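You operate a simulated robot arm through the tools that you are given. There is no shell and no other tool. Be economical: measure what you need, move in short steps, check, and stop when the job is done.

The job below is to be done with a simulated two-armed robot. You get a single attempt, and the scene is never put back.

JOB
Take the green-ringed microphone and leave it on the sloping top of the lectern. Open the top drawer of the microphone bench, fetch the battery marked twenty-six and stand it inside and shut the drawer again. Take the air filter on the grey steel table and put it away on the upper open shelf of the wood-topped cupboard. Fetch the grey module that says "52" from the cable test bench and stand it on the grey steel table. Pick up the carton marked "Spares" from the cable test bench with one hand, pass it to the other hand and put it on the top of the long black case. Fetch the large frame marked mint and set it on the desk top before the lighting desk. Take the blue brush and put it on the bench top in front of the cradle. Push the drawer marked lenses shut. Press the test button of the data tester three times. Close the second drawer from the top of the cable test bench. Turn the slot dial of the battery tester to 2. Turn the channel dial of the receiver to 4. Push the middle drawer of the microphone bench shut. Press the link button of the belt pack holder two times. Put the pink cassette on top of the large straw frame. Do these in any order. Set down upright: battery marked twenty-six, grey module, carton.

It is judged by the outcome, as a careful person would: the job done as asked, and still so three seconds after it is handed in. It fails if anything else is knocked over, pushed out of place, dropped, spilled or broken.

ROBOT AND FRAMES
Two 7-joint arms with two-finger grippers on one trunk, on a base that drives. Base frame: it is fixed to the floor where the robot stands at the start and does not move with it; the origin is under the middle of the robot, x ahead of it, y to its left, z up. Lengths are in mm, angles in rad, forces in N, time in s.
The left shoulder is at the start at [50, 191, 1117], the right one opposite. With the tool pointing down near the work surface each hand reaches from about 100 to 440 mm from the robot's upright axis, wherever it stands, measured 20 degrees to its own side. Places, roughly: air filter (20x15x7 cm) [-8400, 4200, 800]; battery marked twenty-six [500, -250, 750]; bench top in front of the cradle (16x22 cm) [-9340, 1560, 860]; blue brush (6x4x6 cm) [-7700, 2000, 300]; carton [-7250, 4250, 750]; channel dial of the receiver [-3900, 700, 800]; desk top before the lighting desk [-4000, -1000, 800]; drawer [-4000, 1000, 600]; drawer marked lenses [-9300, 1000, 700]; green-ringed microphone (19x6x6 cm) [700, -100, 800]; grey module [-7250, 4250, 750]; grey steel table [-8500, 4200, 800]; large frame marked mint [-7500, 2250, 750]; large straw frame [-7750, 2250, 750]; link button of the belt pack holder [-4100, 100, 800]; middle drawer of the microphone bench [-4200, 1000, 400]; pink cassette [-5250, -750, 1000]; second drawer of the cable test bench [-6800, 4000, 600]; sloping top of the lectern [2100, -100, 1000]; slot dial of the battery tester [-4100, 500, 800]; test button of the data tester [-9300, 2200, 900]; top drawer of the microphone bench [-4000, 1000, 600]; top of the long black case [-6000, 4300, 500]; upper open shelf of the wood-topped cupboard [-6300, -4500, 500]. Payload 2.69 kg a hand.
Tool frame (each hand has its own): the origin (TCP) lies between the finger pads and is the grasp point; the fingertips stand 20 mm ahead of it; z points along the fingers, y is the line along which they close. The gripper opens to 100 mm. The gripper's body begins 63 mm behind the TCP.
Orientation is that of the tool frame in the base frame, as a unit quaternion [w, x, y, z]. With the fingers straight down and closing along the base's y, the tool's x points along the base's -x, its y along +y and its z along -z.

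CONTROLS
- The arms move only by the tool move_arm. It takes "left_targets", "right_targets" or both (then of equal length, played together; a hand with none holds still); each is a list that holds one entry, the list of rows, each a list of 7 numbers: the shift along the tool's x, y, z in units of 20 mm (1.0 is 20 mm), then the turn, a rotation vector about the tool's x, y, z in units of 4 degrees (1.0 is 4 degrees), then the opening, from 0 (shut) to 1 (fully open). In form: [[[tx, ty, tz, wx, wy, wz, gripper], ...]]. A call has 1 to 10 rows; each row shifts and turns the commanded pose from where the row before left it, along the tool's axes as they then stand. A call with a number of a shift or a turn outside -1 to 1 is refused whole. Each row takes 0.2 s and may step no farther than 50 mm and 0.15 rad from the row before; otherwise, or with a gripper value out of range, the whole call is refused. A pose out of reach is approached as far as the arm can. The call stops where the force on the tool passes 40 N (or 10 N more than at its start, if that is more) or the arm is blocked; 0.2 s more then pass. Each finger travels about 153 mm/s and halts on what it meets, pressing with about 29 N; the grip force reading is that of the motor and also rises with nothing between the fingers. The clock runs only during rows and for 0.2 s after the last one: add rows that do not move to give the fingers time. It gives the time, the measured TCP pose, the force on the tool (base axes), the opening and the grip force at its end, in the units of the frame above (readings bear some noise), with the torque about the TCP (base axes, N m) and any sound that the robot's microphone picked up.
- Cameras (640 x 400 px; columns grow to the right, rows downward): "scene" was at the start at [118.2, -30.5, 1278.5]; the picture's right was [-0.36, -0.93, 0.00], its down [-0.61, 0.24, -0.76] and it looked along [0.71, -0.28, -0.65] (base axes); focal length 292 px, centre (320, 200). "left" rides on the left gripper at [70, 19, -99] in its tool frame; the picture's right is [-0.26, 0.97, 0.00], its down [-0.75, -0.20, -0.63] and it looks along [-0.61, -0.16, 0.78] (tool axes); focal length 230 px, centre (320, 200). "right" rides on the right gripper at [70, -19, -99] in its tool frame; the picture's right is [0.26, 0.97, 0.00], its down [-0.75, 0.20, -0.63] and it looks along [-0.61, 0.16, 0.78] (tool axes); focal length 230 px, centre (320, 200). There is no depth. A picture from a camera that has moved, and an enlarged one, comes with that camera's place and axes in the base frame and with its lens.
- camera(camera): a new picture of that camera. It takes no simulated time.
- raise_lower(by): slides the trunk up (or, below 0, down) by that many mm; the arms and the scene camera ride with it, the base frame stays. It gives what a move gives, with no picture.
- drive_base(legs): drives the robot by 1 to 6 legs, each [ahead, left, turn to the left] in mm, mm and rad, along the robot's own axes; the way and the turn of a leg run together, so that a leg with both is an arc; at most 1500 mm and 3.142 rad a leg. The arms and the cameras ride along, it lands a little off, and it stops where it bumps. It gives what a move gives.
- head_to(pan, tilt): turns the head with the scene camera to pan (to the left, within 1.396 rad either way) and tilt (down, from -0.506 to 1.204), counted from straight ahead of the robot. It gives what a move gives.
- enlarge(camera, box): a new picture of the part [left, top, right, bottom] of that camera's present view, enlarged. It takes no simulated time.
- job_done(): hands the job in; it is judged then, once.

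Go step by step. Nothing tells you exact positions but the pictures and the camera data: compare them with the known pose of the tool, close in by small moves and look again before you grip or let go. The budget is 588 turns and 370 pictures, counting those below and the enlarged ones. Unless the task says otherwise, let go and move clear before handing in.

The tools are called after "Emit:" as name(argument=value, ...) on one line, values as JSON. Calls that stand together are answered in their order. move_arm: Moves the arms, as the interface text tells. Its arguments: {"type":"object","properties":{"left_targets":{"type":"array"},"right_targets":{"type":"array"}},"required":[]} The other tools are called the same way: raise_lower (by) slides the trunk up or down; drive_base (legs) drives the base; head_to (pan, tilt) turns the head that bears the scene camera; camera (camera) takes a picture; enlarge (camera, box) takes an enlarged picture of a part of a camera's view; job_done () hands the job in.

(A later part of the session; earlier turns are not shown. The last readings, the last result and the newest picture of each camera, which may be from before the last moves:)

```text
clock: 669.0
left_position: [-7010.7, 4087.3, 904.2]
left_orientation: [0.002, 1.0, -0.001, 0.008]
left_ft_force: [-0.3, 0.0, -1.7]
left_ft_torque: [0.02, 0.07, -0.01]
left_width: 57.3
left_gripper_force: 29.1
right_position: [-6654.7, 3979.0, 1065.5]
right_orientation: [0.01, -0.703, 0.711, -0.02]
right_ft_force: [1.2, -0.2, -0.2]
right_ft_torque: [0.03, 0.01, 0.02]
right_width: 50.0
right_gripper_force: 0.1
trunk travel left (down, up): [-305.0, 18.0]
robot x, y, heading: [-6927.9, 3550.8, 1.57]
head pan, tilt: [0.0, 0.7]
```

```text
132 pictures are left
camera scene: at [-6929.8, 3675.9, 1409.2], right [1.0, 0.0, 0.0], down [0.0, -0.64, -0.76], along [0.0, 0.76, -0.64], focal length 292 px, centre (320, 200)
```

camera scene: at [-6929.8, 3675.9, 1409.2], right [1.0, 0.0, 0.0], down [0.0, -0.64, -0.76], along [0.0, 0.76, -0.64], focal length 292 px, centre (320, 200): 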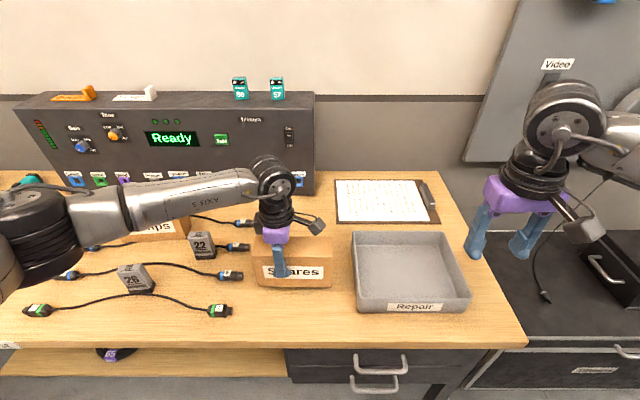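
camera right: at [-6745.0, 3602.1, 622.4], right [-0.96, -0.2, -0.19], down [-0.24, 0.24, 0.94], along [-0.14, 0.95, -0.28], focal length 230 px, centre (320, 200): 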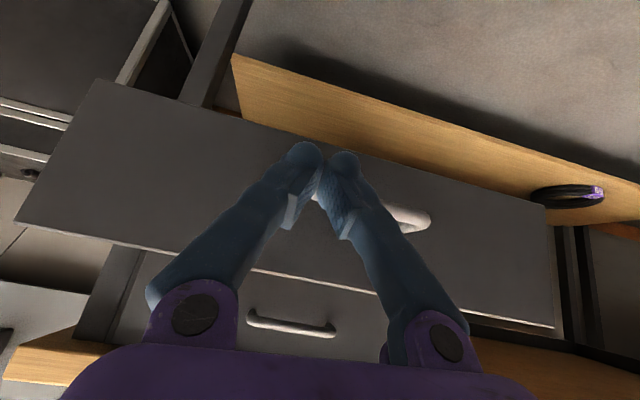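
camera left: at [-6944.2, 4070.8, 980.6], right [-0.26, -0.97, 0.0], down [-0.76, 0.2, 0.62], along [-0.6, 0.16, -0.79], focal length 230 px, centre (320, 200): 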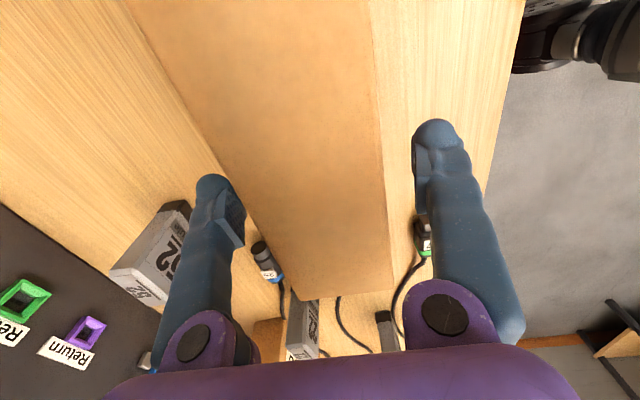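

The carton is held (light). Lift high, back off from the bench, and turn the wrist back so the carton points forward.

Emit:
move_arm(left_targets=[[[0, 0, -0.9, 0, 0, 0, 0.4], [0, 0, -0.9, 0, 0, 0, 0.4], [0, 0, -0.9, 0, 0, 0, 0.4], [0, 0, -0.9, 0, 0, 0, 0.4], [0, 0, -0.9, 0, 0, 0, 0.4], [0, 0, -0.9, 0, 0, 0, 0.4], [0, 0, -0.9, 0, 0, 0, 0.4], [0, 0, -0.9, 0, 0, 0, 0.4], [0, 0.5, -0.9, 0, 0, 0, 0.4], [0, 0.5, -0.9, 0, 0, 0, 0.4]]])

Emit:
drive_base(legs=[[-420, 0, 0]])

Emit:
move_arm(left_targets=[[[0, 0, 0, 0, 0, 1, 0.4], [0, 0, 0, 0, 0, 1, 0.4], [0, 0, 0, 0, 0, 1, 0.4], [0, 0, 0, 0, 0, 1, 0.4], [0, 0, 0, 0, 0, 1, 0.4], [0, 0, 0, 0, 0, 1, 0.4], [0, 0, 0, 0, 0, 1, 0.4], [0, 0, 0, 0, 0, 1, 0.4], [0, 0, 0, 0, 0, 1, 0.4], [0, 0, 0, 0, 0, 1, 0.4]]])

Emit:
move_arm(left_targets=[[[0, 0, 0, 0, 0, 1, 0.4], [0, 0, 0, 0, 0, 1, 0.4], [0, 0, 0, 0, 0, 1, 0.4], [0, 0, 0, 0, 0, 1, 0.4], [0, 0, 0, 0, 0, 1, 0.4], [0, 0, 0, 0, 0, 1, 0.4], [0, 0, 0, 0, 0, 1, 0.4], [0, 0, 0, 0, 0, 1, 0.4], [0, 0, 0, 0, 0, 1, 0.4], [0, 0, 0, 0, 0, 1, 0.4]]], right_targets=[[[0, 0, 0, 0, -1, 0, 1], [0, 0, 0, 0, -1, 0, 1], [0, 0, 0, 0, -1, 0, 1], [0, 0, 0, 0, -1, 0, 1], [0, 0, 0, 0, -1, 0, 1], [0, 0, 0, 0, -1, 0, 1], [0, 0, 0, 0, -1, 0, 1], [0, 0, 0, 0, -1, 0, 1], [0, 0, 0, 0, 0, 0, 1], [0, 0, 0, 0, 0, 0, 1]]])

Emit:
camera(camera="scene")

```text
clock: 671.1
left_position: [-7014.7, 4072.1, 1083.5]
left_orientation: [0.001, 1.0, 0.0, 0.007]
left_ft_force: [0.0, -0.4, -2.6]
left_ft_torque: [-0.02, 0.06, 0.01]
left_width: 57.4
left_gripper_force: 29.2
right_position: [-6653.6, 3978.4, 1064.8]
right_orientation: [0.01, -0.703, 0.711, -0.02]
right_ft_force: [0.6, -0.4, 0.6]
right_ft_torque: [0.0, 0.03, -0.01]
right_width: 50.1
right_gripper_force: 0.1
trunk travel left (down, up): [-305.0, 18.0]
robot x, y, heading: [-6931.8, 3549.6, 1.577]
head pan, tilt: [0.0, 0.7]
```

```text
clock: 673.7
left_position: [-7014.7, 3659.5, 1082.1]
left_orientation: [0.001, 1.0, -0.001, 0.007]
left_ft_force: [0.3, -0.3, -3.0]
left_ft_torque: [0.02, 0.02, -0.03]
left_width: 57.3
left_gripper_force: 28.8
right_position: [-6652.7, 3566.3, 1064.2]
right_orientation: [0.01, -0.703, 0.71, -0.02]
right_ft_force: [-1.3, -0.3, 0.3]
right_ft_torque: [-0.01, -0.02, 0.02]
right_width: 50.1
right_gripper_force: 0.1
trunk travel left (down, up): [-305.0, 18.0]
robot x, y, heading: [-6926.2, 3141.4, 1.57]
head pan, tilt: [0.0, 0.7]
```

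```text
clock: 675.9
left_position: [-7014.4, 3658.7, 1081.5]
left_orientation: [-0.001, 0.939, -0.343, 0.008]
left_ft_force: [0.2, 0.4, -2.9]
left_ft_torque: [0.04, 0.06, -0.01]
left_width: 57.2
left_gripper_force: 28.7
right_position: [-6652.3, 3567.5, 1064.7]
right_orientation: [0.01, -0.703, 0.711, -0.021]
right_ft_force: [-0.6, -0.2, 0.2]
right_ft_torque: [0.02, -0.01, 0.0]
right_width: 50.1
right_gripper_force: 0.1
trunk travel left (down, up): [-305.0, 18.0]
robot x, y, heading: [-6927.8, 3138.1, 1.569]
head pan, tilt: [0.0, 0.7]
```

```text
clock: 678.1
left_position: [-7014.1, 3657.7, 1082.0]
left_orientation: [-0.003, 0.765, -0.644, 0.007]
left_ft_force: [0.7, 0.2, -3.0]
left_ft_torque: [0.07, 0.04, -0.01]
left_width: 57.2
left_gripper_force: 28.7
right_position: [-6652.8, 3567.2, 1064.6]
right_orientation: [-0.206, 0.681, -0.681, -0.175]
right_ft_force: [0.1, -0.3, -1.1]
right_ft_torque: [0.01, -0.01, 0.01]
right_width: 100.0
right_gripper_force: 0.0
trunk travel left (down, up): [-305.0, 18.0]
robot x, y, heading: [-6928.1, 3137.0, 1.569]
head pan, tilt: [0.0, 0.7]
```

```text
131 pictures are left
camera scene: at [-6928.7, 3264.3, 1409.2], right [1.0, 0.0, 0.0], down [0.0, -0.64, -0.76], along [0.0, 0.76, -0.64], focal length 292 px, centre (320, 200)
```

scene: 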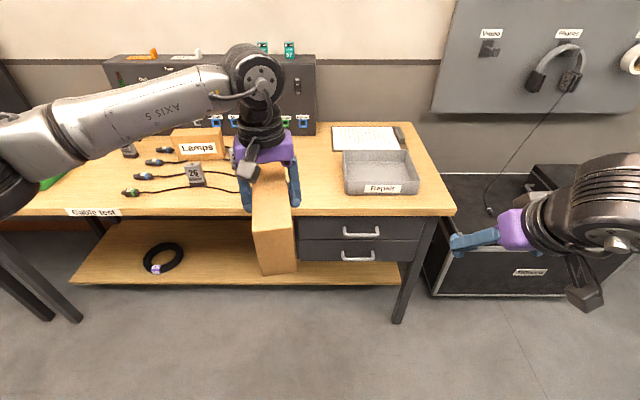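

Finish straightening the left wrist, bring the carton to the centre, and pitch the right hand ~44° for the hand-over.

Emit:
move_arm(left_targets=[[[0, 0, 0, 0, 0, 1, 0.4], [0, 0, 0, 0, 0, 1, 0.4], [0, 0, 0, 0, 0, 0.5, 0.4], [0, -0.9, 0, 0, 0, 0, 0.4], [0, -0.9, 0, 0, 0, 0, 0.4], [0, -0.9, 0, 0, 0, 0, 0.4], [0, -0.9, 0, 0, 0, 0, 0.4], [0, -0.9, 0, 0, 0, 0, 0.4]]], right_targets=[[[0, 0, -0.5, 0, -1, 0, 1], [0, 0, -0.5, 0, -1, 0, 1], [0, 0, -0.5, 0, -1, 0, 1], [0, 0, -1, 0, 0, 0, 1], [0, 0, -1, 0, 0, 0, 1], [0, 0, -1, 0, 0, 0, 1], [0, 0, 0, 0, 0, 0, 1], [0, 0, 0, 0, 0, 0, 1]]])

Emit:
camera(camera="scene")

```text
clock: 679.9
left_position: [-6921.7, 3658.8, 1083.7]
left_orientation: [-0.004, 0.707, -0.707, 0.007]
left_ft_force: [-0.2, 0.4, -3.0]
left_ft_torque: [0.07, 0.01, 0.02]
left_width: 56.8
left_gripper_force: 29.1
right_position: [-6653.2, 3565.9, 1137.9]
right_orientation: [-0.276, 0.659, -0.656, -0.244]
right_ft_force: [0.1, 0.0, 0.1]
right_ft_torque: [0.01, 0.03, 0.01]
right_width: 99.8
right_gripper_force: 0.2
right hand out of reach, approached as far as the arm can: row 3, 4, 5, 6
trunk travel left (down, up): [-305.0, 18.0]
robot x, y, heading: [-6929.6, 3140.9, 1.572]
head pan, tilt: [0.0, 0.7]
```

```text
130 pictures are left
camera scene: at [-6928.0, 3264.3, 1409.2], right [1.0, 0.0, 0.0], down [0.0, -0.64, -0.76], along [0.0, 0.76, -0.64], focal length 292 px, centre (320, 200)
```

scene: 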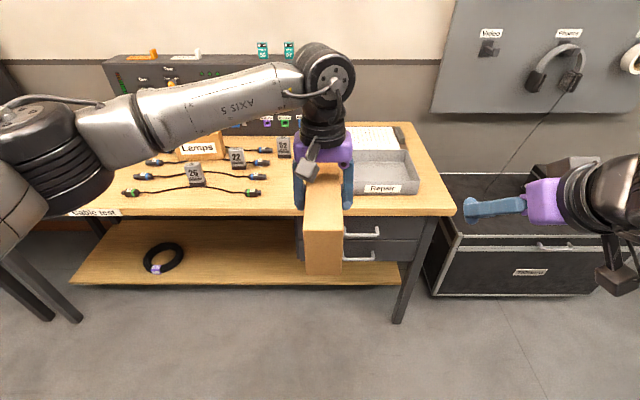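

Emit:
move_arm(right_targets=[[[0.3, 0.3, -1, 0, 0, 0, 1], [0.3, 0.3, -1, 0, 0, 0, 1], [0.3, 0.4, -1, 0, 0, 0, 1], [0.3, 0.5, -1, 0, 0, 0, 1], [0, 1, 0, 0, 0, 0, 1], [0, 1, 0, 0, 0, 0, 1], [0, 1, 0, 0, 0, 0, 1], [0, 1, 0, 0, 0, 0, 1], [0, 1, 0, 0, 0, 0, 1], [0, 1, 0, 0, 0, 0, 1]]])

Emit:
move_arm(right_targets=[[[0, 1, 0, 0, 0, 0, 1], [0, 1, 0, 0, 0, 0, 1], [0, 1, 0, 0, 0, 0, 1], [0, 1, 0, 0, 0, 0, 1], [0, 1, 0, 0, 0, 0, 1], [0, 0.8, 0, 0, 0, 0, 1]]])

Emit:
camera(camera="right")

Emit:
camera(camera="scene")

```text
clock: 682.1
left_position: [-6923.4, 3659.1, 1082.8]
left_orientation: [0.004, -0.707, 0.707, -0.007]
left_ft_force: [-0.6, 0.1, -3.3]
left_ft_torque: [0.06, 0.03, 0.0]
left_width: 57.4
left_gripper_force: 29.2
right_position: [-6810.9, 3548.1, 1192.0]
right_orientation: [-0.276, 0.659, -0.656, -0.243]
right_ft_force: [0.0, -0.3, -0.1]
right_ft_torque: [-0.02, -0.01, -0.02]
right_width: 100.2
right_gripper_force: 0.0
right hand out of reach, approached as far as the arm can: row 1, 2, 3, 4
trunk travel left (down, up): [-305.0, 18.0]
robot x, y, heading: [-6927.6, 3137.8, 1.575]
head pan, tilt: [0.0, 0.7]
```

```text
clock: 683.5
left_position: [-6923.7, 3659.3, 1083.7]
left_orientation: [0.004, -0.706, 0.708, -0.007]
left_ft_force: [0.1, 0.4, -2.4]
left_ft_torque: [0.09, -0.03, 0.0]
left_width: 57.3
left_gripper_force: 29.0
right_position: [-6927.3, 3548.3, 1184.7]
right_orientation: [-0.276, 0.66, -0.655, -0.243]
right_ft_force: [-0.3, 0.3, 0.8]
right_ft_torque: [0.0, -0.01, -0.01]
right_width: 99.9
right_gripper_force: 0.0
trunk travel left (down, up): [-305.0, 18.0]
robot x, y, heading: [-6926.2, 3141.9, 1.569]
head pan, tilt: [0.0, 0.7]
```

```text
129 pictures are left
camera right: at [-6911.7, 3430.5, 1208.9], right [-0.96, -0.18, -0.22], down [-0.24, 0.12, 0.96], along [-0.15, 0.98, -0.16], focal length 230 px, centre (320, 200)
```

right: 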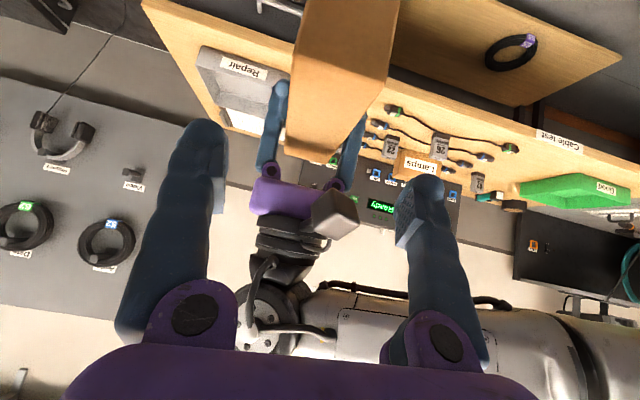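

```text
128 pictures are left
camera scene: at [-6929.2, 3264.3, 1409.1], right [1.0, 0.0, 0.0], down [0.0, -0.64, -0.76], along [0.0, 0.76, -0.64], focal length 292 px, centre (320, 200)
```

scene: 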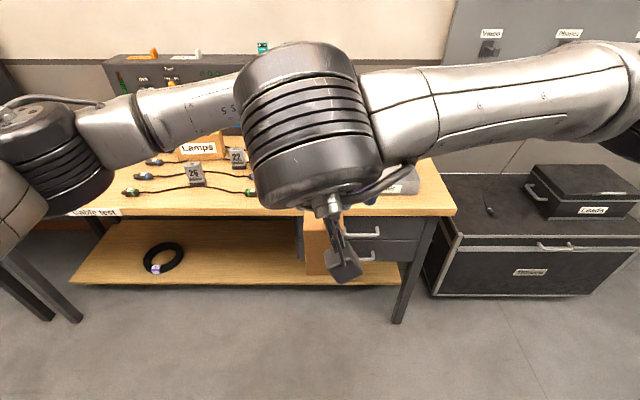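

Aligned with the carton's near end; advance along the tool axis so the fingers straddle it.

Emit:
move_arm(right_targets=[[[0.48, 0.02, 0.88, 0, 0, 0, 1], [0.48, 0.02, 0.88, 0, 0, 0, 1], [0.48, 0.02, 0.88, 0, 0, 0, 1], [0.48, 0.02, 0.88, 0, 0, 0, 1]]])

Emit:
camera(camera="right")

Emit:
camera(camera="left")

```text
clock: 684.5
left_position: [-6924.6, 3658.0, 1083.0]
left_orientation: [0.004, -0.707, 0.707, -0.007]
left_ft_force: [1.0, 0.1, -2.4]
left_ft_torque: [0.05, 0.0, 0.01]
left_width: 57.1
left_gripper_force: 29.0
right_position: [-6924.5, 3570.5, 1106.8]
right_orientation: [-0.276, 0.659, -0.656, -0.244]
right_ft_force: [-0.4, -0.6, 0.5]
right_ft_torque: [-0.02, -0.01, -0.02]
right_width: 100.0
right_gripper_force: 0.0
trunk travel left (down, up): [-305.0, 18.0]
robot x, y, heading: [-6928.8, 3139.6, 1.571]
head pan, tilt: [0.0, 0.7]
```

```text
127 pictures are left
camera right: at [-6908.2, 3452.4, 1131.1], right [-0.96, -0.18, -0.22], down [-0.24, 0.12, 0.96], along [-0.15, 0.98, -0.16], focal length 230 px, centre (320, 200)
```

right: 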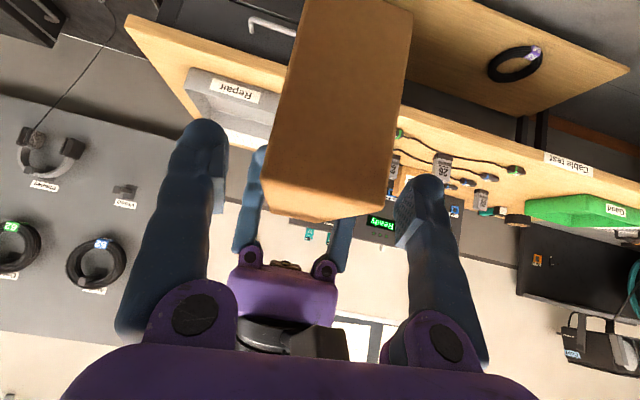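

```text
126 pictures are left
camera left: at [-6943.8, 3590.7, 1181.4], right [-0.97, 0.26, -0.02], down [0.19, 0.75, 0.63], along [0.18, 0.6, -0.78], focal length 230 px, centre (320, 200)
```

left: 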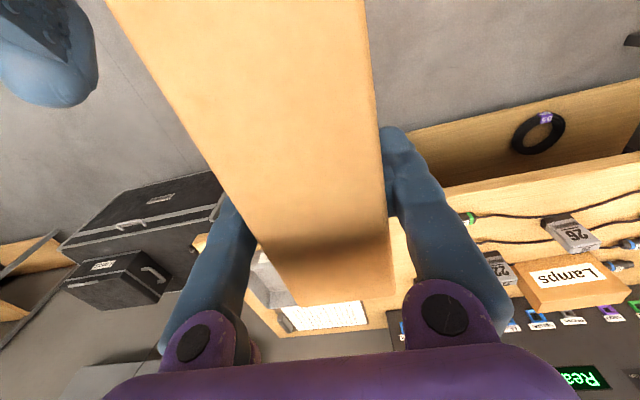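

Emit:
move_arm(right_targets=[[[0.3, -0.1, 0.9, 0, 0, 0, 1], [0, 0, 0.3, 0, 0, 0, 1], [0, 0, 0, 0, 0, 0, 0.4], [0, 0, 0, 0, 0, 0, 0.4], [0, 0, 0, 0, 0, 0, 0.4], [0, 0, 0, 0, 0, 0, 0.4]]])

Emit:
camera(camera="right")

```text
clock: 685.9
left_position: [-6921.5, 3659.1, 1082.7]
left_orientation: [0.005, -0.706, 0.708, -0.007]
left_ft_force: [10.7, -2.3, 1.0]
left_ft_torque: [-0.16, -0.85, 0.3]
left_width: 57.2
left_gripper_force: 29.1
right_position: [-6922.0, 3581.1, 1084.1]
right_orientation: [-0.274, 0.661, -0.654, -0.246]
right_ft_force: [-11.3, 1.6, -1.3]
right_ft_torque: [-0.04, 0.9, 0.61]
right_width: 57.8
right_gripper_force: 29.2
trunk travel left (down, up): [-305.0, 18.0]
robot x, y, heading: [-6926.6, 3139.7, 1.569]
head pan, tilt: [0.0, 0.7]
```

```text
125 pictures are left
camera right: at [-6905.7, 3463.4, 1109.9], right [-0.96, -0.18, -0.22], down [-0.24, 0.12, 0.96], along [-0.15, 0.98, -0.16], focal length 230 px, centre (320, 200)
```

right: 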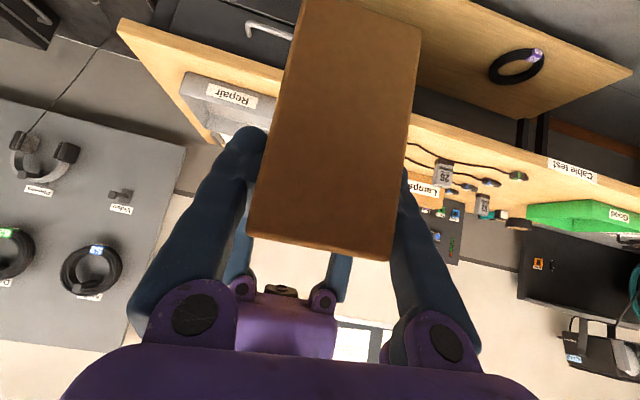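

Both hands grip the carton. Left releases and withdraws upward, then leftward.

Emit:
move_arm(left_targets=[[[0, 0, 0, 0, 0, 0, 0.7], [0, 0, 0, 0, 0, 0, 1], [0, 0, 0, 0, 0, 0, 1], [0, 0, -0.6, 0, 0, 0, 1], [0, 0, -1, 0, 0, 0, 1], [0, 0, -1, 0, 0, 0, 1], [0, 0, -1, 0, 0, 0, 1], [0, 0, -1, 0, 0, 0, 1], [0, 1, -0.5, 0, 0, 0, 0.8], [0, 1, 0, 0, 0, 0, 0.5]]])

Emit:
camera(camera="right")

Emit:
camera(camera="scene")

```text
clock: 688.1
left_position: [-6967.2, 3658.8, 1184.2]
left_orientation: [0.004, -0.707, 0.708, -0.007]
left_ft_force: [-0.2, 0.3, 0.8]
left_ft_torque: [0.01, -0.02, -0.02]
left_width: 50.1
left_gripper_force: 0.0
right_position: [-6922.1, 3581.6, 1084.6]
right_orientation: [-0.276, 0.66, -0.655, -0.244]
right_ft_force: [0.4, -1.0, -0.6]
right_ft_torque: [-0.1, 0.0, 0.0]
right_width: 57.1
right_gripper_force: 28.8
trunk travel left (down, up): [-305.0, 18.0]
robot x, y, heading: [-6930.8, 3139.5, 1.571]
head pan, tilt: [0.0, 0.7]
```

```text
124 pictures are left
camera right: at [-6905.7, 3463.6, 1109.8], right [-0.96, -0.18, -0.22], down [-0.24, 0.12, 0.96], along [-0.15, 0.98, -0.16], focal length 230 px, centre (320, 200)
```

right: 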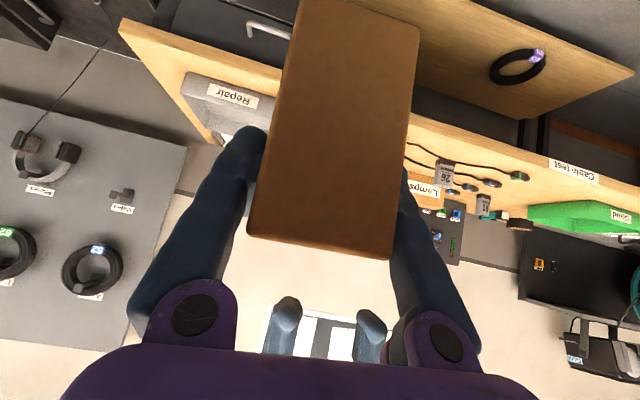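

```text
123 pictures are left
camera scene: at [-6929.2, 3264.4, 1409.1], right [1.0, 0.0, 0.0], down [0.0, -0.64, -0.76], along [0.0, 0.76, -0.64], focal length 292 px, centre (320, 200)
```

scene: 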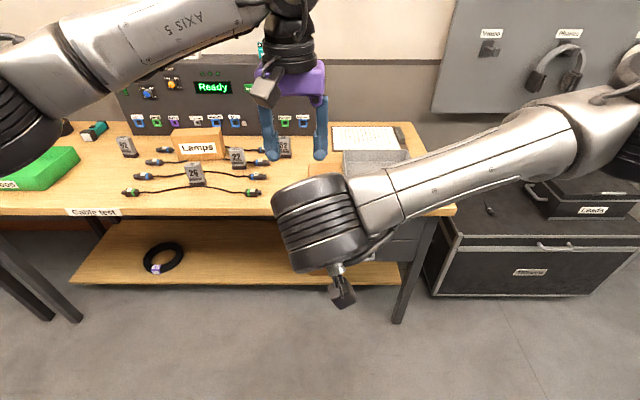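

The right hand holds the carton. Retract the left a bit and drive right to face the long black case.

Emit:
move_arm(left_targets=[[[1, 1, 0, 0, 0, 0, 0.5], [1, 1, 0, 0, 0, 0, 0.5], [1, 1, 0, 0, 0, 0, 0.5], [1, 1, 0, 0, 0, 0, 0.5], [1, 1, 0, 0, 0, 0, 0.5], [1, 1, 0, 0, 0, 0, 0.5]]])

Emit:
drive_base(legs=[[0, -800, 0]])

Emit:
head_to(pan=0.25, tilt=0.75)

Emit:
camera(camera="scene")

```text
clock: 689.5
left_position: [-7085.8, 3538.9, 1183.4]
left_orientation: [0.004, -0.707, 0.708, -0.007]
left_ft_force: [-0.5, -0.3, -0.5]
left_ft_torque: [0.01, 0.0, 0.01]
left_width: 49.8
left_gripper_force: 0.2
right_position: [-6921.6, 3581.0, 1085.6]
right_orientation: [-0.276, 0.66, -0.655, -0.245]
right_ft_force: [0.3, 0.3, -0.8]
right_ft_torque: [-0.18, -0.03, 0.06]
right_width: 57.1
right_gripper_force: 29.4
trunk travel left (down, up): [-305.0, 18.0]
robot x, y, heading: [-6930.1, 3140.8, 1.574]
head pan, tilt: [0.0, 0.7]
```

```text
clock: 697.0
left_position: [-6269.1, 3541.5, 1183.7]
left_orientation: [0.005, -0.705, 0.709, -0.006]
left_ft_force: [0.0, 0.2, -0.2]
left_ft_torque: [-0.02, -0.01, -0.03]
left_width: 50.1
left_gripper_force: 0.0
right_position: [-6104.4, 3582.7, 1084.7]
right_orientation: [-0.275, 0.658, -0.656, -0.244]
right_ft_force: [-0.4, -0.2, -0.2]
right_ft_torque: [-0.14, 0.0, 0.01]
right_width: 57.1
right_gripper_force: 28.9
trunk travel left (down, up): [-305.0, 18.0]
robot x, y, heading: [-6116.5, 3139.1, 1.57]
head pan, tilt: [0.0, 0.7]
```

```text
clock: 697.8
left_position: [-6269.2, 3540.5, 1184.0]
left_orientation: [0.004, -0.705, 0.709, -0.007]
left_ft_force: [0.0, -0.2, -0.3]
left_ft_torque: [0.01, 0.01, -0.02]
left_width: 49.9
left_gripper_force: 0.1
right_position: [-6104.8, 3583.0, 1084.7]
right_orientation: [-0.276, 0.659, -0.656, -0.244]
right_ft_force: [0.5, 0.1, 0.7]
right_ft_torque: [-0.14, -0.01, 0.03]
right_width: 57.0
right_gripper_force: 29.4
trunk travel left (down, up): [-305.0, 18.0]
robot x, y, heading: [-6113.9, 3139.0, 1.569]
head pan, tilt: [0.25, 0.75]
```

```text
122 pictures are left
camera scene: at [-6133.6, 3260.3, 1404.9], right [0.97, 0.25, 0.0], down [0.17, -0.66, -0.73], along [-0.18, 0.71, -0.68], focal length 292 px, centre (320, 200)
```

scene: 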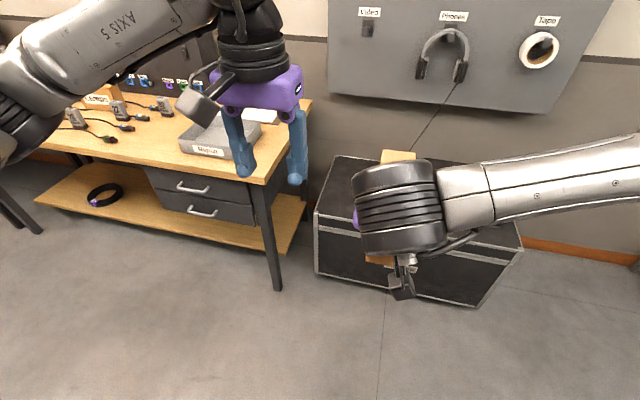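

The case top (z≈500) spans x≈-6345…-5560, y≈4034–4550; "Leads" box is right of x≈-5930 and a plug lies near (-6155, 4258). I'll set the carton near (-6230, 4140). Position the robot and lower the trunk.

Emit:
move_arm(left_targets=[[[1, 0, 0, 0, 0, 0, 0.5], [1, 0, 0, 0, 0, 0, 0.5], [1, 0, 0, 0, 0, 0, 0.5], [1, 0, 0, 0, 0, 0, 0.5], [1, 0, 0, 0, 0, 0, 0.5], [1, 0, 0, 0, 0, 0, 0.5]]])

Emit:
drive_base(legs=[[0, 125, 0], [450, 0, 0]])

Emit:
raise_lower(by=-250)

Emit:
camera(camera="right")

Emit:
head_to(pan=0.0, tilt=0.85)

Emit:
camera(camera="scene")

```text
clock: 699.2
left_position: [-6269.1, 3419.7, 1184.0]
left_orientation: [0.004, -0.705, 0.709, -0.007]
left_ft_force: [0.8, 0.0, -0.1]
left_ft_torque: [-0.01, 0.01, 0.02]
left_width: 50.0
left_gripper_force: 0.1
right_position: [-6105.0, 3582.2, 1085.3]
right_orientation: [-0.275, 0.659, -0.656, -0.244]
right_ft_force: [0.8, 0.0, -1.0]
right_ft_torque: [-0.12, 0.03, -0.02]
right_width: 57.2
right_gripper_force: 28.6
trunk travel left (down, up): [-305.0, 18.0]
robot x, y, heading: [-6113.9, 3139.9, 1.57]
head pan, tilt: [0.25, 0.75]
```

```text
clock: 703.3
left_position: [-6398.9, 3876.8, 1182.7]
left_orientation: [-0.003, 0.708, -0.706, 0.007]
left_ft_force: [-0.6, -0.2, 0.3]
left_ft_torque: [0.0, -0.01, 0.0]
left_width: 49.6
left_gripper_force: 0.1
right_position: [-6236.9, 4040.3, 1085.3]
right_orientation: [-0.275, 0.662, -0.653, -0.246]
right_ft_force: [0.0, -0.3, -1.2]
right_ft_torque: [-0.18, -0.01, -0.03]
right_width: 57.1
right_gripper_force: 29.6
trunk travel left (down, up): [-305.0, 18.0]
robot x, y, heading: [-6240.4, 3593.9, 1.583]
head pan, tilt: [0.25, 0.75]
```

```text
clock: 705.9
left_position: [-6400.2, 3877.3, 932.0]
left_orientation: [-0.004, 0.709, -0.706, 0.006]
left_ft_force: [0.7, -0.3, 0.5]
left_ft_torque: [0.0, -0.02, 0.0]
left_width: 49.8
left_gripper_force: 0.1
right_position: [-6236.2, 4039.7, 835.6]
right_orientation: [-0.275, 0.662, -0.653, -0.245]
right_ft_force: [-0.3, -0.9, 0.0]
right_ft_torque: [-0.14, 0.01, -0.02]
right_width: 57.1
right_gripper_force: 28.3
trunk travel left (down, up): [-55.0, 268.0]
robot x, y, heading: [-6239.7, 3596.4, 1.581]
head pan, tilt: [0.25, 0.75]
```

```text
121 pictures are left
camera right: at [-6219.5, 3921.6, 859.9], right [-0.96, -0.18, -0.22], down [-0.24, 0.12, 0.96], along [-0.15, 0.98, -0.16], focal length 230 px, centre (320, 200)
```

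right: 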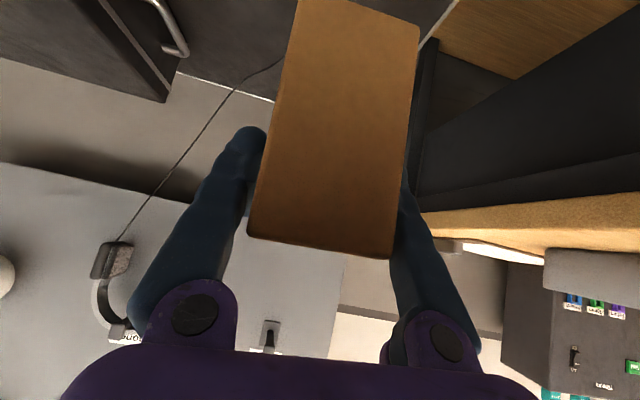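

```text
clock: 706.7
left_position: [-6399.3, 3877.6, 932.1]
left_orientation: [-0.005, 0.708, -0.706, 0.007]
left_ft_force: [0.6, 0.6, 0.1]
left_ft_torque: [0.0, 0.0, -0.02]
left_width: 50.2
left_gripper_force: 0.1
right_position: [-6235.3, 4040.2, 835.3]
right_orientation: [-0.276, 0.661, -0.653, -0.245]
right_ft_force: [0.0, 0.6, -0.2]
right_ft_torque: [-0.14, 0.03, -0.02]
right_width: 57.1
right_gripper_force: 28.7
trunk travel left (down, up): [-55.0, 268.0]
robot x, y, heading: [-6237.8, 3594.7, 1.578]
head pan, tilt: [0.0, 0.85]
```

```text
120 pictures are left
camera scene: at [-6241.9, 3715.5, 1146.9], right [1.0, 0.01, 0.0], down [0.01, -0.75, -0.66], along [-0.01, 0.66, -0.75], focal length 292 px, centre (320, 200)
```

scene: 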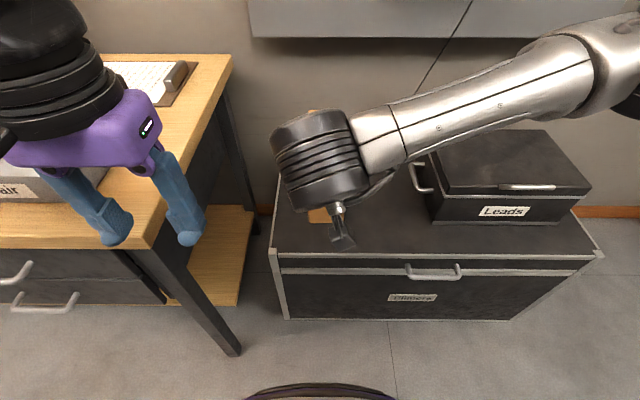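

The case top is z≈494, front edge y≈4115, left edge x≈-6370. Target carton centre (-6285, 4235). Move over it and lower.

Emit:
drive_base(legs=[[140, 48, 0]])

Emit:
raise_lower(by=-55)

Emit:
move_arm(right_targets=[[[0.68, 0, 0.73, 0, 0, 0, 0.4], [0.68, 0, 0.73, 0, 0, 0, 0.4], [0.68, 0, 0.73, 0, 0, 0, 0.4], [0.68, 0, 0.73, 0, 0, 0, 0.4], [0.68, 0, 0.73, 0, 0, 0, 0.4], [0.68, 0, 0.73, 0, 0, 0, 0.4], [0.68, 0, 0.73, 0, 0, 0, 0.4], [0.68, 0, 0.73, 0, 0, 0, 0.4]]])

Emit:
camera(camera="scene")

Emit:
camera(camera="left")

```text
clock: 708.2
left_position: [-6434.6, 3993.1, 933.4]
left_orientation: [0.004, -0.706, 0.708, -0.007]
left_ft_force: [0.1, 0.8, 0.7]
left_ft_torque: [0.02, 0.04, -0.01]
left_width: 50.1
left_gripper_force: 0.2
right_position: [-6270.2, 4155.7, 834.4]
right_orientation: [-0.276, 0.66, -0.654, -0.244]
right_ft_force: [-0.1, -0.2, 0.0]
right_ft_torque: [-0.14, 0.02, 0.0]
right_width: 57.3
right_gripper_force: 28.8
trunk travel left (down, up): [-55.0, 268.0]
robot x, y, heading: [-6278.1, 3713.2, 1.578]
head pan, tilt: [0.0, 0.85]
stopped in leg 1: the robot was blocked; the commanded pose is now the measured one
```

```text
clock: 709.2
left_position: [-6434.8, 3992.8, 877.8]
left_orientation: [0.004, -0.706, 0.708, -0.007]
left_ft_force: [0.5, -0.4, -0.2]
left_ft_torque: [0.04, -0.01, -0.02]
left_width: 49.8
left_gripper_force: 0.0
right_position: [-6268.6, 4155.9, 780.1]
right_orientation: [-0.276, 0.661, -0.654, -0.244]
right_ft_force: [-0.2, -1.1, -0.6]
right_ft_torque: [-0.16, 0.02, 0.04]
right_width: 57.3
right_gripper_force: 29.2
trunk travel left (down, up): [0.0, 323.0]
robot x, y, heading: [-6278.5, 3710.7, 1.576]
head pan, tilt: [0.0, 0.85]
```

```text
clock: 711.0
left_position: [-6434.7, 3992.4, 877.8]
left_orientation: [0.005, -0.706, 0.709, -0.006]
left_ft_force: [0.3, -1.2, 0.3]
left_ft_torque: [-0.01, 0.0, -0.01]
left_width: 49.8
left_gripper_force: 0.1
right_position: [-6263.5, 4156.8, 620.3]
right_orientation: [-0.274, 0.661, -0.655, -0.244]
right_ft_force: [0.6, 0.0, -0.6]
right_ft_torque: [-0.19, 0.02, -0.01]
right_width: 57.1
right_gripper_force: 28.6
trunk travel left (down, up): [0.0, 323.0]
robot x, y, heading: [-6278.7, 3712.1, 1.576]
head pan, tilt: [0.0, 0.85]
```

```text
119 pictures are left
camera scene: at [-6277.7, 3831.2, 1091.9], right [1.0, 0.0, 0.0], down [0.0, -0.75, -0.66], along [0.0, 0.66, -0.75], focal length 292 px, centre (320, 200)
```

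scene: 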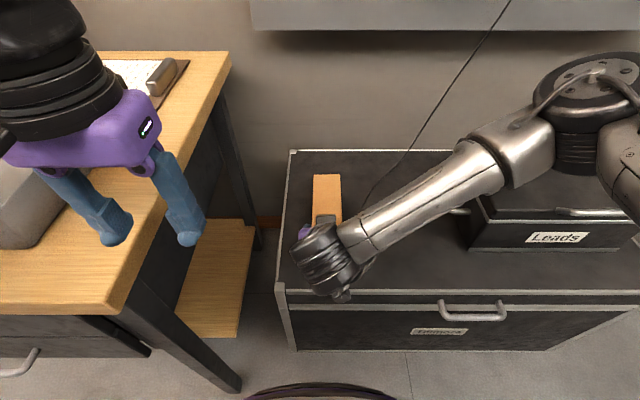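

```text
118 pictures are left
camera left: at [-6455.3, 3924.7, 976.0], right [-0.97, 0.26, -0.02], down [0.19, 0.75, 0.63], along [0.18, 0.61, -0.78], focal length 230 px, centre (320, 200)
```

left: 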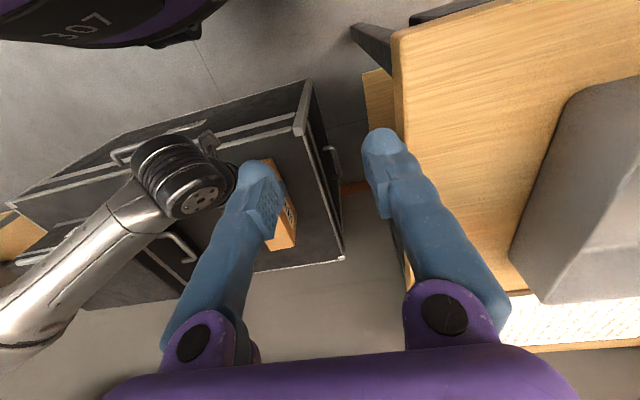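

Emit:
move_arm(right_targets=[[[-0.45, 0.5, 0.42, 0, 0, 0, 0.4], [-0.45, 0.5, 0.43, 0, 0, 0, 0.4], [0.5, 0, 0.53, 0, 0, 0, 0.4], [0.34, 0, 0.36, 0, 0, 0, 0.4], [0.2, 0, 0.22, 0, 0, 0, 0.4]]])

Emit:
enlarge(camera="scene", box=[250, 130, 450, 330])

```text
clock: 711.8
left_position: [-6435.2, 3991.2, 878.6]
left_orientation: [0.006, -0.706, 0.708, -0.007]
left_ft_force: [0.3, -0.2, -0.7]
left_ft_torque: [0.01, 0.0, 0.0]
left_width: 50.1
left_gripper_force: 0.2
right_position: [-6284.4, 4183.9, 616.7]
right_orientation: [-0.279, 0.657, -0.653, -0.254]
right_ft_force: [2.1, -1.8, 15.2]
right_ft_torque: [-0.89, 0.39, 0.1]
right_width: 57.1
right_gripper_force: 28.9
trunk travel left (down, up): [0.0, 323.0]
robot x, y, heading: [-6277.5, 3712.2, 1.567]
head pan, tilt: [0.0, 0.85]
stopped in row 4 (right hand): the force on the tool passed its limit at 44 N (the readings are from after the stop); the commanded pose is now the measured one
```

```text
2.00 times, centred on (350, 230) of scene
camera zoom: at [-6277.5, 3830.2, 1092.2], right [1.0, 0.0, 0.0], down [0.0, -0.75, -0.66], along [0.0, 0.66, -0.75], focal length 584 px, centre (260, 140)
```

zoom: 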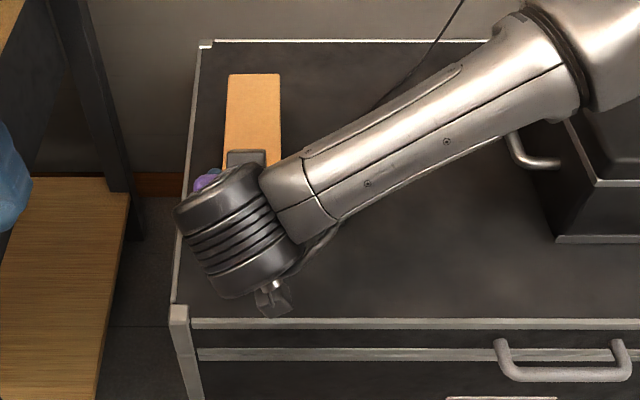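

Contact (case top z≈538). Relax slightly and release gently.

Emit:
move_arm(right_targets=[[[-0.03, 0, -0.04, 0, 0, 0, 0.5], [0, 0, 0, 0, 0, 0, 0.62], [0, 0, 0, 0, 0, 0, 0.75], [0, 0, 0, 0, 0, 0, 0.85], [0, 0, -0.5, 0, 0, 0, 0.85], [0, 0, -0.9, 0, 0, 0, 0.85], [0, 0, -1, 0, 0, 0, 0.85], [0, 0, -1, 0, 0, 0, 0.85], [0, 0, -1, 0, 0, 0, 0.85], [-0.6, 0, -0.7, 0, 0, 0, 0.85]]])

Emit:
camera(camera="scene")

```text
clock: 714.0
left_position: [-6434.2, 3992.3, 877.9]
left_orientation: [0.004, -0.706, 0.708, -0.007]
left_ft_force: [-0.9, 0.1, 0.6]
left_ft_torque: [-0.01, -0.03, 0.02]
left_width: 49.9
left_gripper_force: 0.1
right_position: [-6287.5, 4120.9, 694.3]
right_orientation: [-0.279, 0.657, -0.654, -0.25]
right_ft_force: [0.8, 0.7, 0.3]
right_ft_torque: [0.01, 0.01, -0.03]
right_width: 85.0
right_gripper_force: 0.1
trunk travel left (down, up): [0.0, 323.0]
robot x, y, heading: [-6278.5, 3715.0, 1.576]
head pan, tilt: [0.0, 0.85]
```

```text
116 pictures are left
camera scene: at [-6277.6, 3830.9, 1091.9], right [1.0, 0.0, 0.0], down [0.0, -0.75, -0.66], along [0.0, 0.66, -0.75], focal length 292 px, centre (320, 200)
```

scene: 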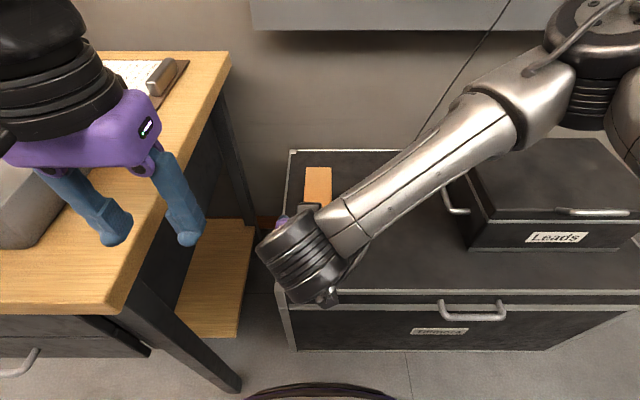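

Emit:
raise_lower(by=290)

Emit:
drive_base(legs=[[-300, 0, 0]])

Emit:
move_arm(right_targets=[[[0, -1, -0.3, 0, 1, 0, 0.5], [0, -1, -0.3, 0, 1, 0, 0.5], [0, -1, -0.3, 0, 1, 0, 0.5], [0, -1, -0.3, 0, 1, 0, 0.5], [0, -1, -0.3, 0, 1, 0, 0.5], [0, -1, -0.3, 0, 1, 0, 0.5], [0, -1, -0.3, 0, 1, 0, 0.5], [0, -1, 0, 0, 1, 0, 0.5], [0, -1, 0, 0, 1, 0, 0.5], [0, -1, 0, 0, 1, 0, 0.5]]])

Emit:
camera(camera="scene")

```text
clock: 716.9
left_position: [-6434.4, 3992.7, 1168.3]
left_orientation: [0.005, -0.706, 0.709, -0.007]
left_ft_force: [0.7, -0.5, 0.4]
left_ft_torque: [0.01, -0.01, 0.04]
left_width: 50.1
left_gripper_force: 0.0
right_position: [-6287.8, 4121.1, 984.4]
right_orientation: [-0.28, 0.656, -0.654, -0.251]
right_ft_force: [0.4, 1.1, -0.1]
right_ft_torque: [-0.02, -0.02, -0.01]
right_width: 85.0
right_gripper_force: 0.1
trunk travel left (down, up): [-290.0, 33.0]
robot x, y, heading: [-6274.6, 3712.8, 1.576]
head pan, tilt: [0.0, 0.85]
```

```text
clock: 719.0
left_position: [-6434.7, 3686.1, 1168.4]
left_orientation: [0.005, -0.706, 0.708, -0.006]
left_ft_force: [0.2, 0.7, 0.1]
left_ft_torque: [0.03, 0.02, 0.0]
left_width: 50.0
left_gripper_force: 0.1
right_position: [-6287.6, 3815.6, 985.5]
right_orientation: [-0.28, 0.657, -0.654, -0.251]
right_ft_force: [0.5, 0.2, -0.3]
right_ft_torque: [0.0, -0.02, 0.0]
right_width: 84.9
right_gripper_force: 0.0
trunk travel left (down, up): [-290.0, 33.0]
robot x, y, heading: [-6280.7, 3401.5, 1.574]
head pan, tilt: [0.0, 0.85]
```

```text
clock: 721.2
left_position: [-6433.8, 3685.5, 1167.6]
left_orientation: [0.004, -0.706, 0.708, -0.007]
left_ft_force: [0.2, -0.9, 0.0]
left_ft_torque: [-0.01, 0.02, 0.01]
left_width: 49.9
left_gripper_force: 0.1
right_position: [-6088.1, 3790.3, 1028.7]
right_orientation: [0.037, -0.703, 0.71, 0.011]
right_ft_force: [0.4, -0.1, -0.9]
right_ft_torque: [0.02, 0.0, 0.01]
right_width: 50.0
right_gripper_force: 0.1
trunk travel left (down, up): [-290.0, 33.0]
robot x, y, heading: [-6275.7, 3408.8, 1.575]
head pan, tilt: [0.0, 0.85]
```

```text
115 pictures are left
camera scene: at [-6276.3, 3524.9, 1381.9], right [1.0, 0.0, 0.0], down [0.0, -0.75, -0.66], along [0.0, 0.66, -0.75], focal length 292 px, centre (320, 200)
```

scene: 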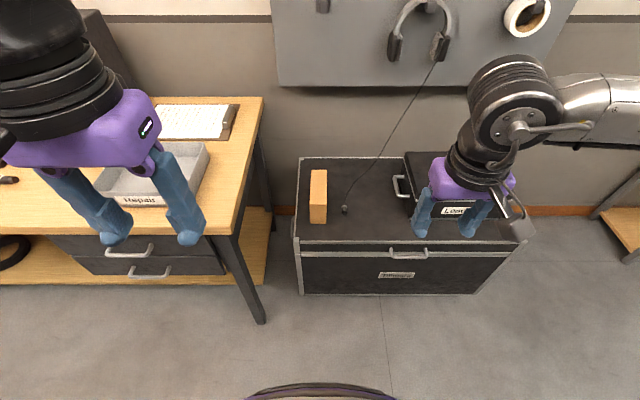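

The carton stands upright on the case. Now module 52: drive left to x≈-6925 and closer, pitching the left hand.

Emit:
drive_base(legs=[[0, 650, 0], [190, 0, 0]])

Emit:
move_arm(left_targets=[[[0, 0, 0, 0, -1, 0, 1], [0, 0, 0, 0, -1, 0, 1], [0, 0, 0, 0, -1, 0, 1], [0, 0, 0, 0, -1, 0, 1], [0, 0, 0, 0, -1, 0, 1], [0, 0, 0, 0, -1, 0, 1], [0, 0, 0, 0, -1, 0, 1], [0, 0, 0, 0, -1, 0, 1], [0, 0, 0, 0, -1, 0, 1]]])

Emit:
head_to(pan=0.1, tilt=0.7)

Emit:
camera(camera="scene")

```text
clock: 728.6
left_position: [-7098.2, 3870.3, 1168.1]
left_orientation: [-0.004, 0.71, -0.704, 0.006]
left_ft_force: [0.0, -0.9, -0.5]
left_ft_torque: [0.01, 0.01, -0.01]
left_width: 49.7
left_gripper_force: 0.0
right_position: [-6755.3, 3978.0, 1027.9]
right_orientation: [0.038, -0.706, 0.707, 0.011]
right_ft_force: [-0.5, -0.1, 0.6]
right_ft_torque: [-0.06, 0.01, -0.01]
right_width: 50.0
right_gripper_force: 0.1
trunk travel left (down, up): [-290.0, 33.0]
robot x, y, heading: [-6937.4, 3591.5, 1.576]
head pan, tilt: [0.0, 0.85]
```

```text
clock: 730.6
left_position: [-7072.5, 3909.5, 1201.1]
left_orientation: [-0.223, 0.677, -0.669, -0.212]
left_ft_force: [-0.4, -0.1, -0.5]
left_ft_torque: [0.02, 0.02, 0.01]
left_width: 99.7
left_gripper_force: 0.1
left hand out of reach, approached as far as the arm can: row 5, 6, 7, 8, 9
right_position: [-6756.4, 3976.2, 1028.9]
right_orientation: [-0.038, 0.707, -0.706, -0.012]
right_ft_force: [0.6, -0.1, 0.5]
right_ft_torque: [0.05, -0.01, -0.02]
right_width: 50.0
right_gripper_force: 0.0
trunk travel left (down, up): [-290.0, 33.0]
robot x, y, heading: [-6936.9, 3591.1, 1.581]
head pan, tilt: [0.0, 0.85]
```

```text
clock: 731.3
left_position: [-7072.5, 3909.8, 1202.6]
left_orientation: [-0.221, 0.677, -0.67, -0.212]
left_ft_force: [-0.4, -0.2, 0.4]
left_ft_torque: [0.03, -0.01, 0.0]
left_width: 100.2
left_gripper_force: 0.0
right_position: [-6756.4, 3975.9, 1029.2]
right_orientation: [-0.039, 0.707, -0.706, -0.011]
right_ft_force: [0.5, 0.3, -0.3]
right_ft_torque: [-0.02, 0.0, -0.02]
right_width: 50.0
right_gripper_force: 0.0
trunk travel left (down, up): [-290.0, 33.0]
robot x, y, heading: [-6938.3, 3590.5, 1.577]
head pan, tilt: [0.099, 0.7]
```

```text
114 pictures are left
camera scene: at [-6949.8, 3715.0, 1394.1], right [0.99, 0.11, 0.0], down [0.07, -0.64, -0.76], along [-0.08, 0.76, -0.64], focal length 292 px, centre (320, 200)
```

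scene: 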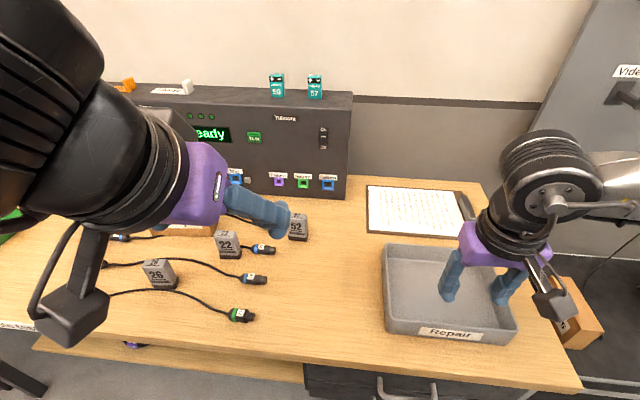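

Module 52 is at about (-7067, 4250). Advance the left hand along its pitched axis.

Emit:
move_arm(left_targets=[[[-0.2, 0, 0.97, 0, 0, 0, 1], [-0.2, 0, 0.97, 0, 0, 0, 1], [-0.2, 0, 0.97, 0, 0, 0, 1], [-0.2, 0, 0.97, 0, 0, 0, 1], [-0.2, 0, 0.97, 0, 0, 0, 1], [-0.2, 0, 0.97, 0, 0, 0, 1], [-0.2, 0, 0.97, 0, 0, 0, 1], [-0.2, 0, 0.97, 0, 0, 0, 1], [-0.2, 0, 0.97, 0, 0, 0, 1], [-0.2, 0, 0.97, 0, 0, 0, 1]]])

Emit:
move_arm(left_targets=[[[-0.2, 0, 0.97, 0, 0, 0, 1], [-0.2, 0, 0.97, 0, 0, 0, 1], [-0.2, 0, 0.97, 0, 0, 0, 1], [-0.2, 0, 0.97, 0, 0, 0, 1], [-0.2, 0, 0.97, 0, 0, 0, 1], [-0.2, 0, 0.97, 0, 0, 0, 1]]])

Emit:
camera(camera="left")

Emit:
camera(camera="scene")

```text
clock: 733.5
left_position: [-7070.6, 4055.5, 1067.6]
left_orientation: [-0.222, 0.677, -0.669, -0.213]
left_ft_force: [-0.5, -0.7, 0.8]
left_ft_torque: [0.02, -0.04, -0.02]
left_width: 100.0
left_gripper_force: 0.0
right_position: [-6755.7, 3976.0, 1029.3]
right_orientation: [-0.038, 0.707, -0.706, -0.011]
right_ft_force: [-0.2, 0.0, 0.5]
right_ft_torque: [-0.01, 0.0, 0.0]
right_width: 50.0
right_gripper_force: 0.0
trunk travel left (down, up): [-290.0, 33.0]
robot x, y, heading: [-6941.1, 3586.9, 1.582]
head pan, tilt: [0.099, 0.7]
```

```text
clock: 734.9
left_position: [-7068.4, 4142.6, 987.9]
left_orientation: [-0.222, 0.676, -0.67, -0.213]
left_ft_force: [-0.5, -0.5, 0.5]
left_ft_torque: [0.02, -0.01, 0.03]
left_width: 99.9
left_gripper_force: 0.1
right_position: [-6755.3, 3977.1, 1028.9]
right_orientation: [0.038, -0.706, 0.707, 0.01]
right_ft_force: [-1.9, 0.1, -0.8]
right_ft_torque: [0.04, -0.02, -0.01]
right_width: 50.0
right_gripper_force: 0.0
trunk travel left (down, up): [-290.0, 33.0]
robot x, y, heading: [-6938.2, 3590.8, 1.586]
head pan, tilt: [0.099, 0.7]
```

```text
113 pictures are left
camera left: at [-7087.5, 4029.2, 1026.6], right [-0.97, 0.2, 0.14], down [0.18, 0.24, 0.95], along [0.16, 0.95, -0.27], focal length 230 px, centre (320, 200)
```

left: 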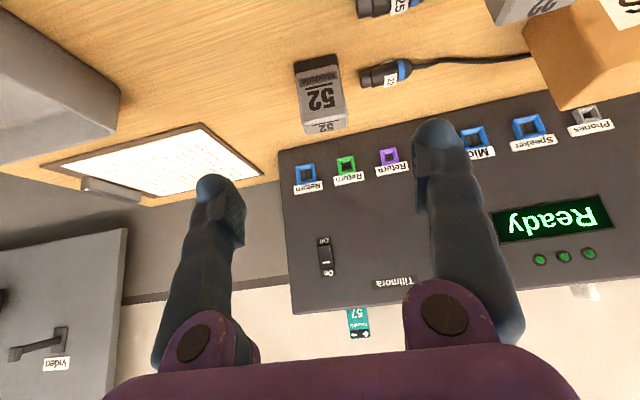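

```text
112 pictures are left
camera scene: at [-6949.7, 3715.3, 1394.2], right [0.99, 0.11, 0.0], down [0.07, -0.64, -0.76], along [-0.08, 0.76, -0.64], focal length 292 px, centre (320, 200)
```

scene: 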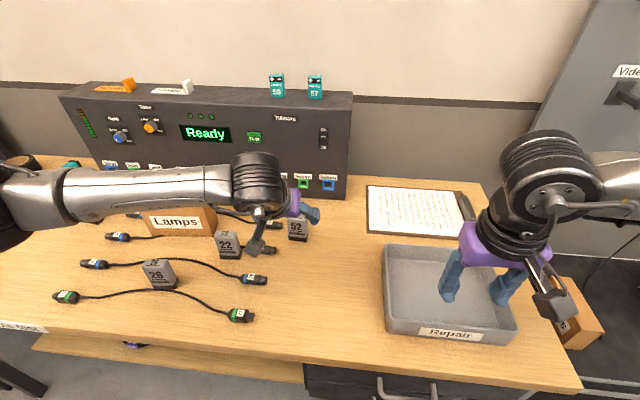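

Emit:
move_arm(left_targets=[[[-0.07, 0, 1, 0, 0, 0, 1], [-0.07, 0, 1, 0, 0, 0, 1], [-0.07, 0, 1, 0, 0, 0, 1], [-0.07, 0, 1, 0, 0, 0, 1], [-0.07, 0, 1, 0, 0, 0, 1], [-0.07, 0, 1, 0, 0, 0, 1], [-0.07, 0, 1, 0, 0, 0, 1]]])

Emit:
camera(camera="left")

Emit:
enlarge(camera="scene", box=[220, 170, 360, 280])

```text
clock: 736.5
left_position: [-7068.2, 4233.5, 880.0]
left_orientation: [-0.222, 0.676, -0.67, -0.213]
left_ft_force: [-0.2, -0.1, 0.4]
left_ft_torque: [0.02, 0.0, -0.02]
left_width: 100.2
left_gripper_force: 0.1
right_position: [-6755.3, 3977.0, 1028.4]
right_orientation: [-0.038, 0.707, -0.706, -0.011]
right_ft_force: [-0.7, 0.6, -0.2]
right_ft_torque: [-0.02, -0.01, -0.02]
right_width: 50.1
right_gripper_force: 0.1
trunk travel left (down, up): [-290.0, 33.0]
robot x, y, heading: [-6941.9, 3592.2, 1.582]
head pan, tilt: [0.099, 0.7]
```

```text
111 pictures are left
camera left: at [-7087.6, 4120.0, 918.2], right [-0.97, 0.2, 0.14], down [0.18, 0.24, 0.95], along [0.16, 0.95, -0.27], focal length 230 px, centre (320, 200)
```

left: 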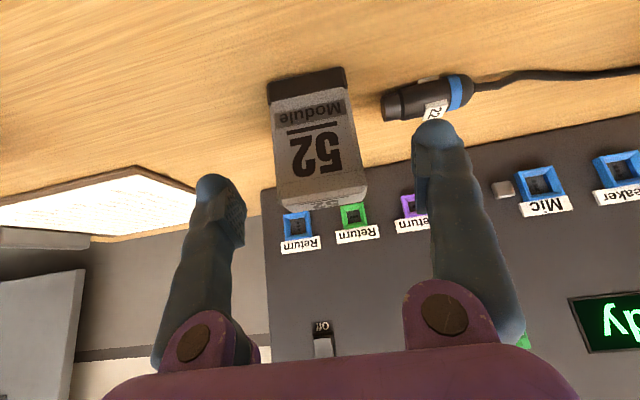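

```text
3.64 times, centred on (290, 225) of scene
camera zoom: at [-6949.7, 3715.3, 1394.2], right [0.99, 0.11, 0.0], down [0.07, -0.64, -0.76], along [-0.08, 0.76, -0.64], focal length 1062 px, centre (429, 109)
```

zoom: 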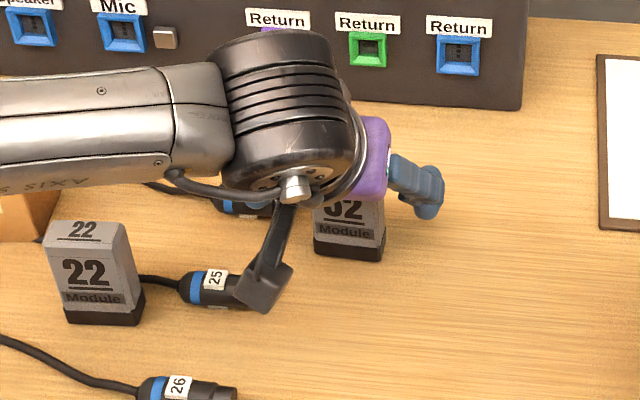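

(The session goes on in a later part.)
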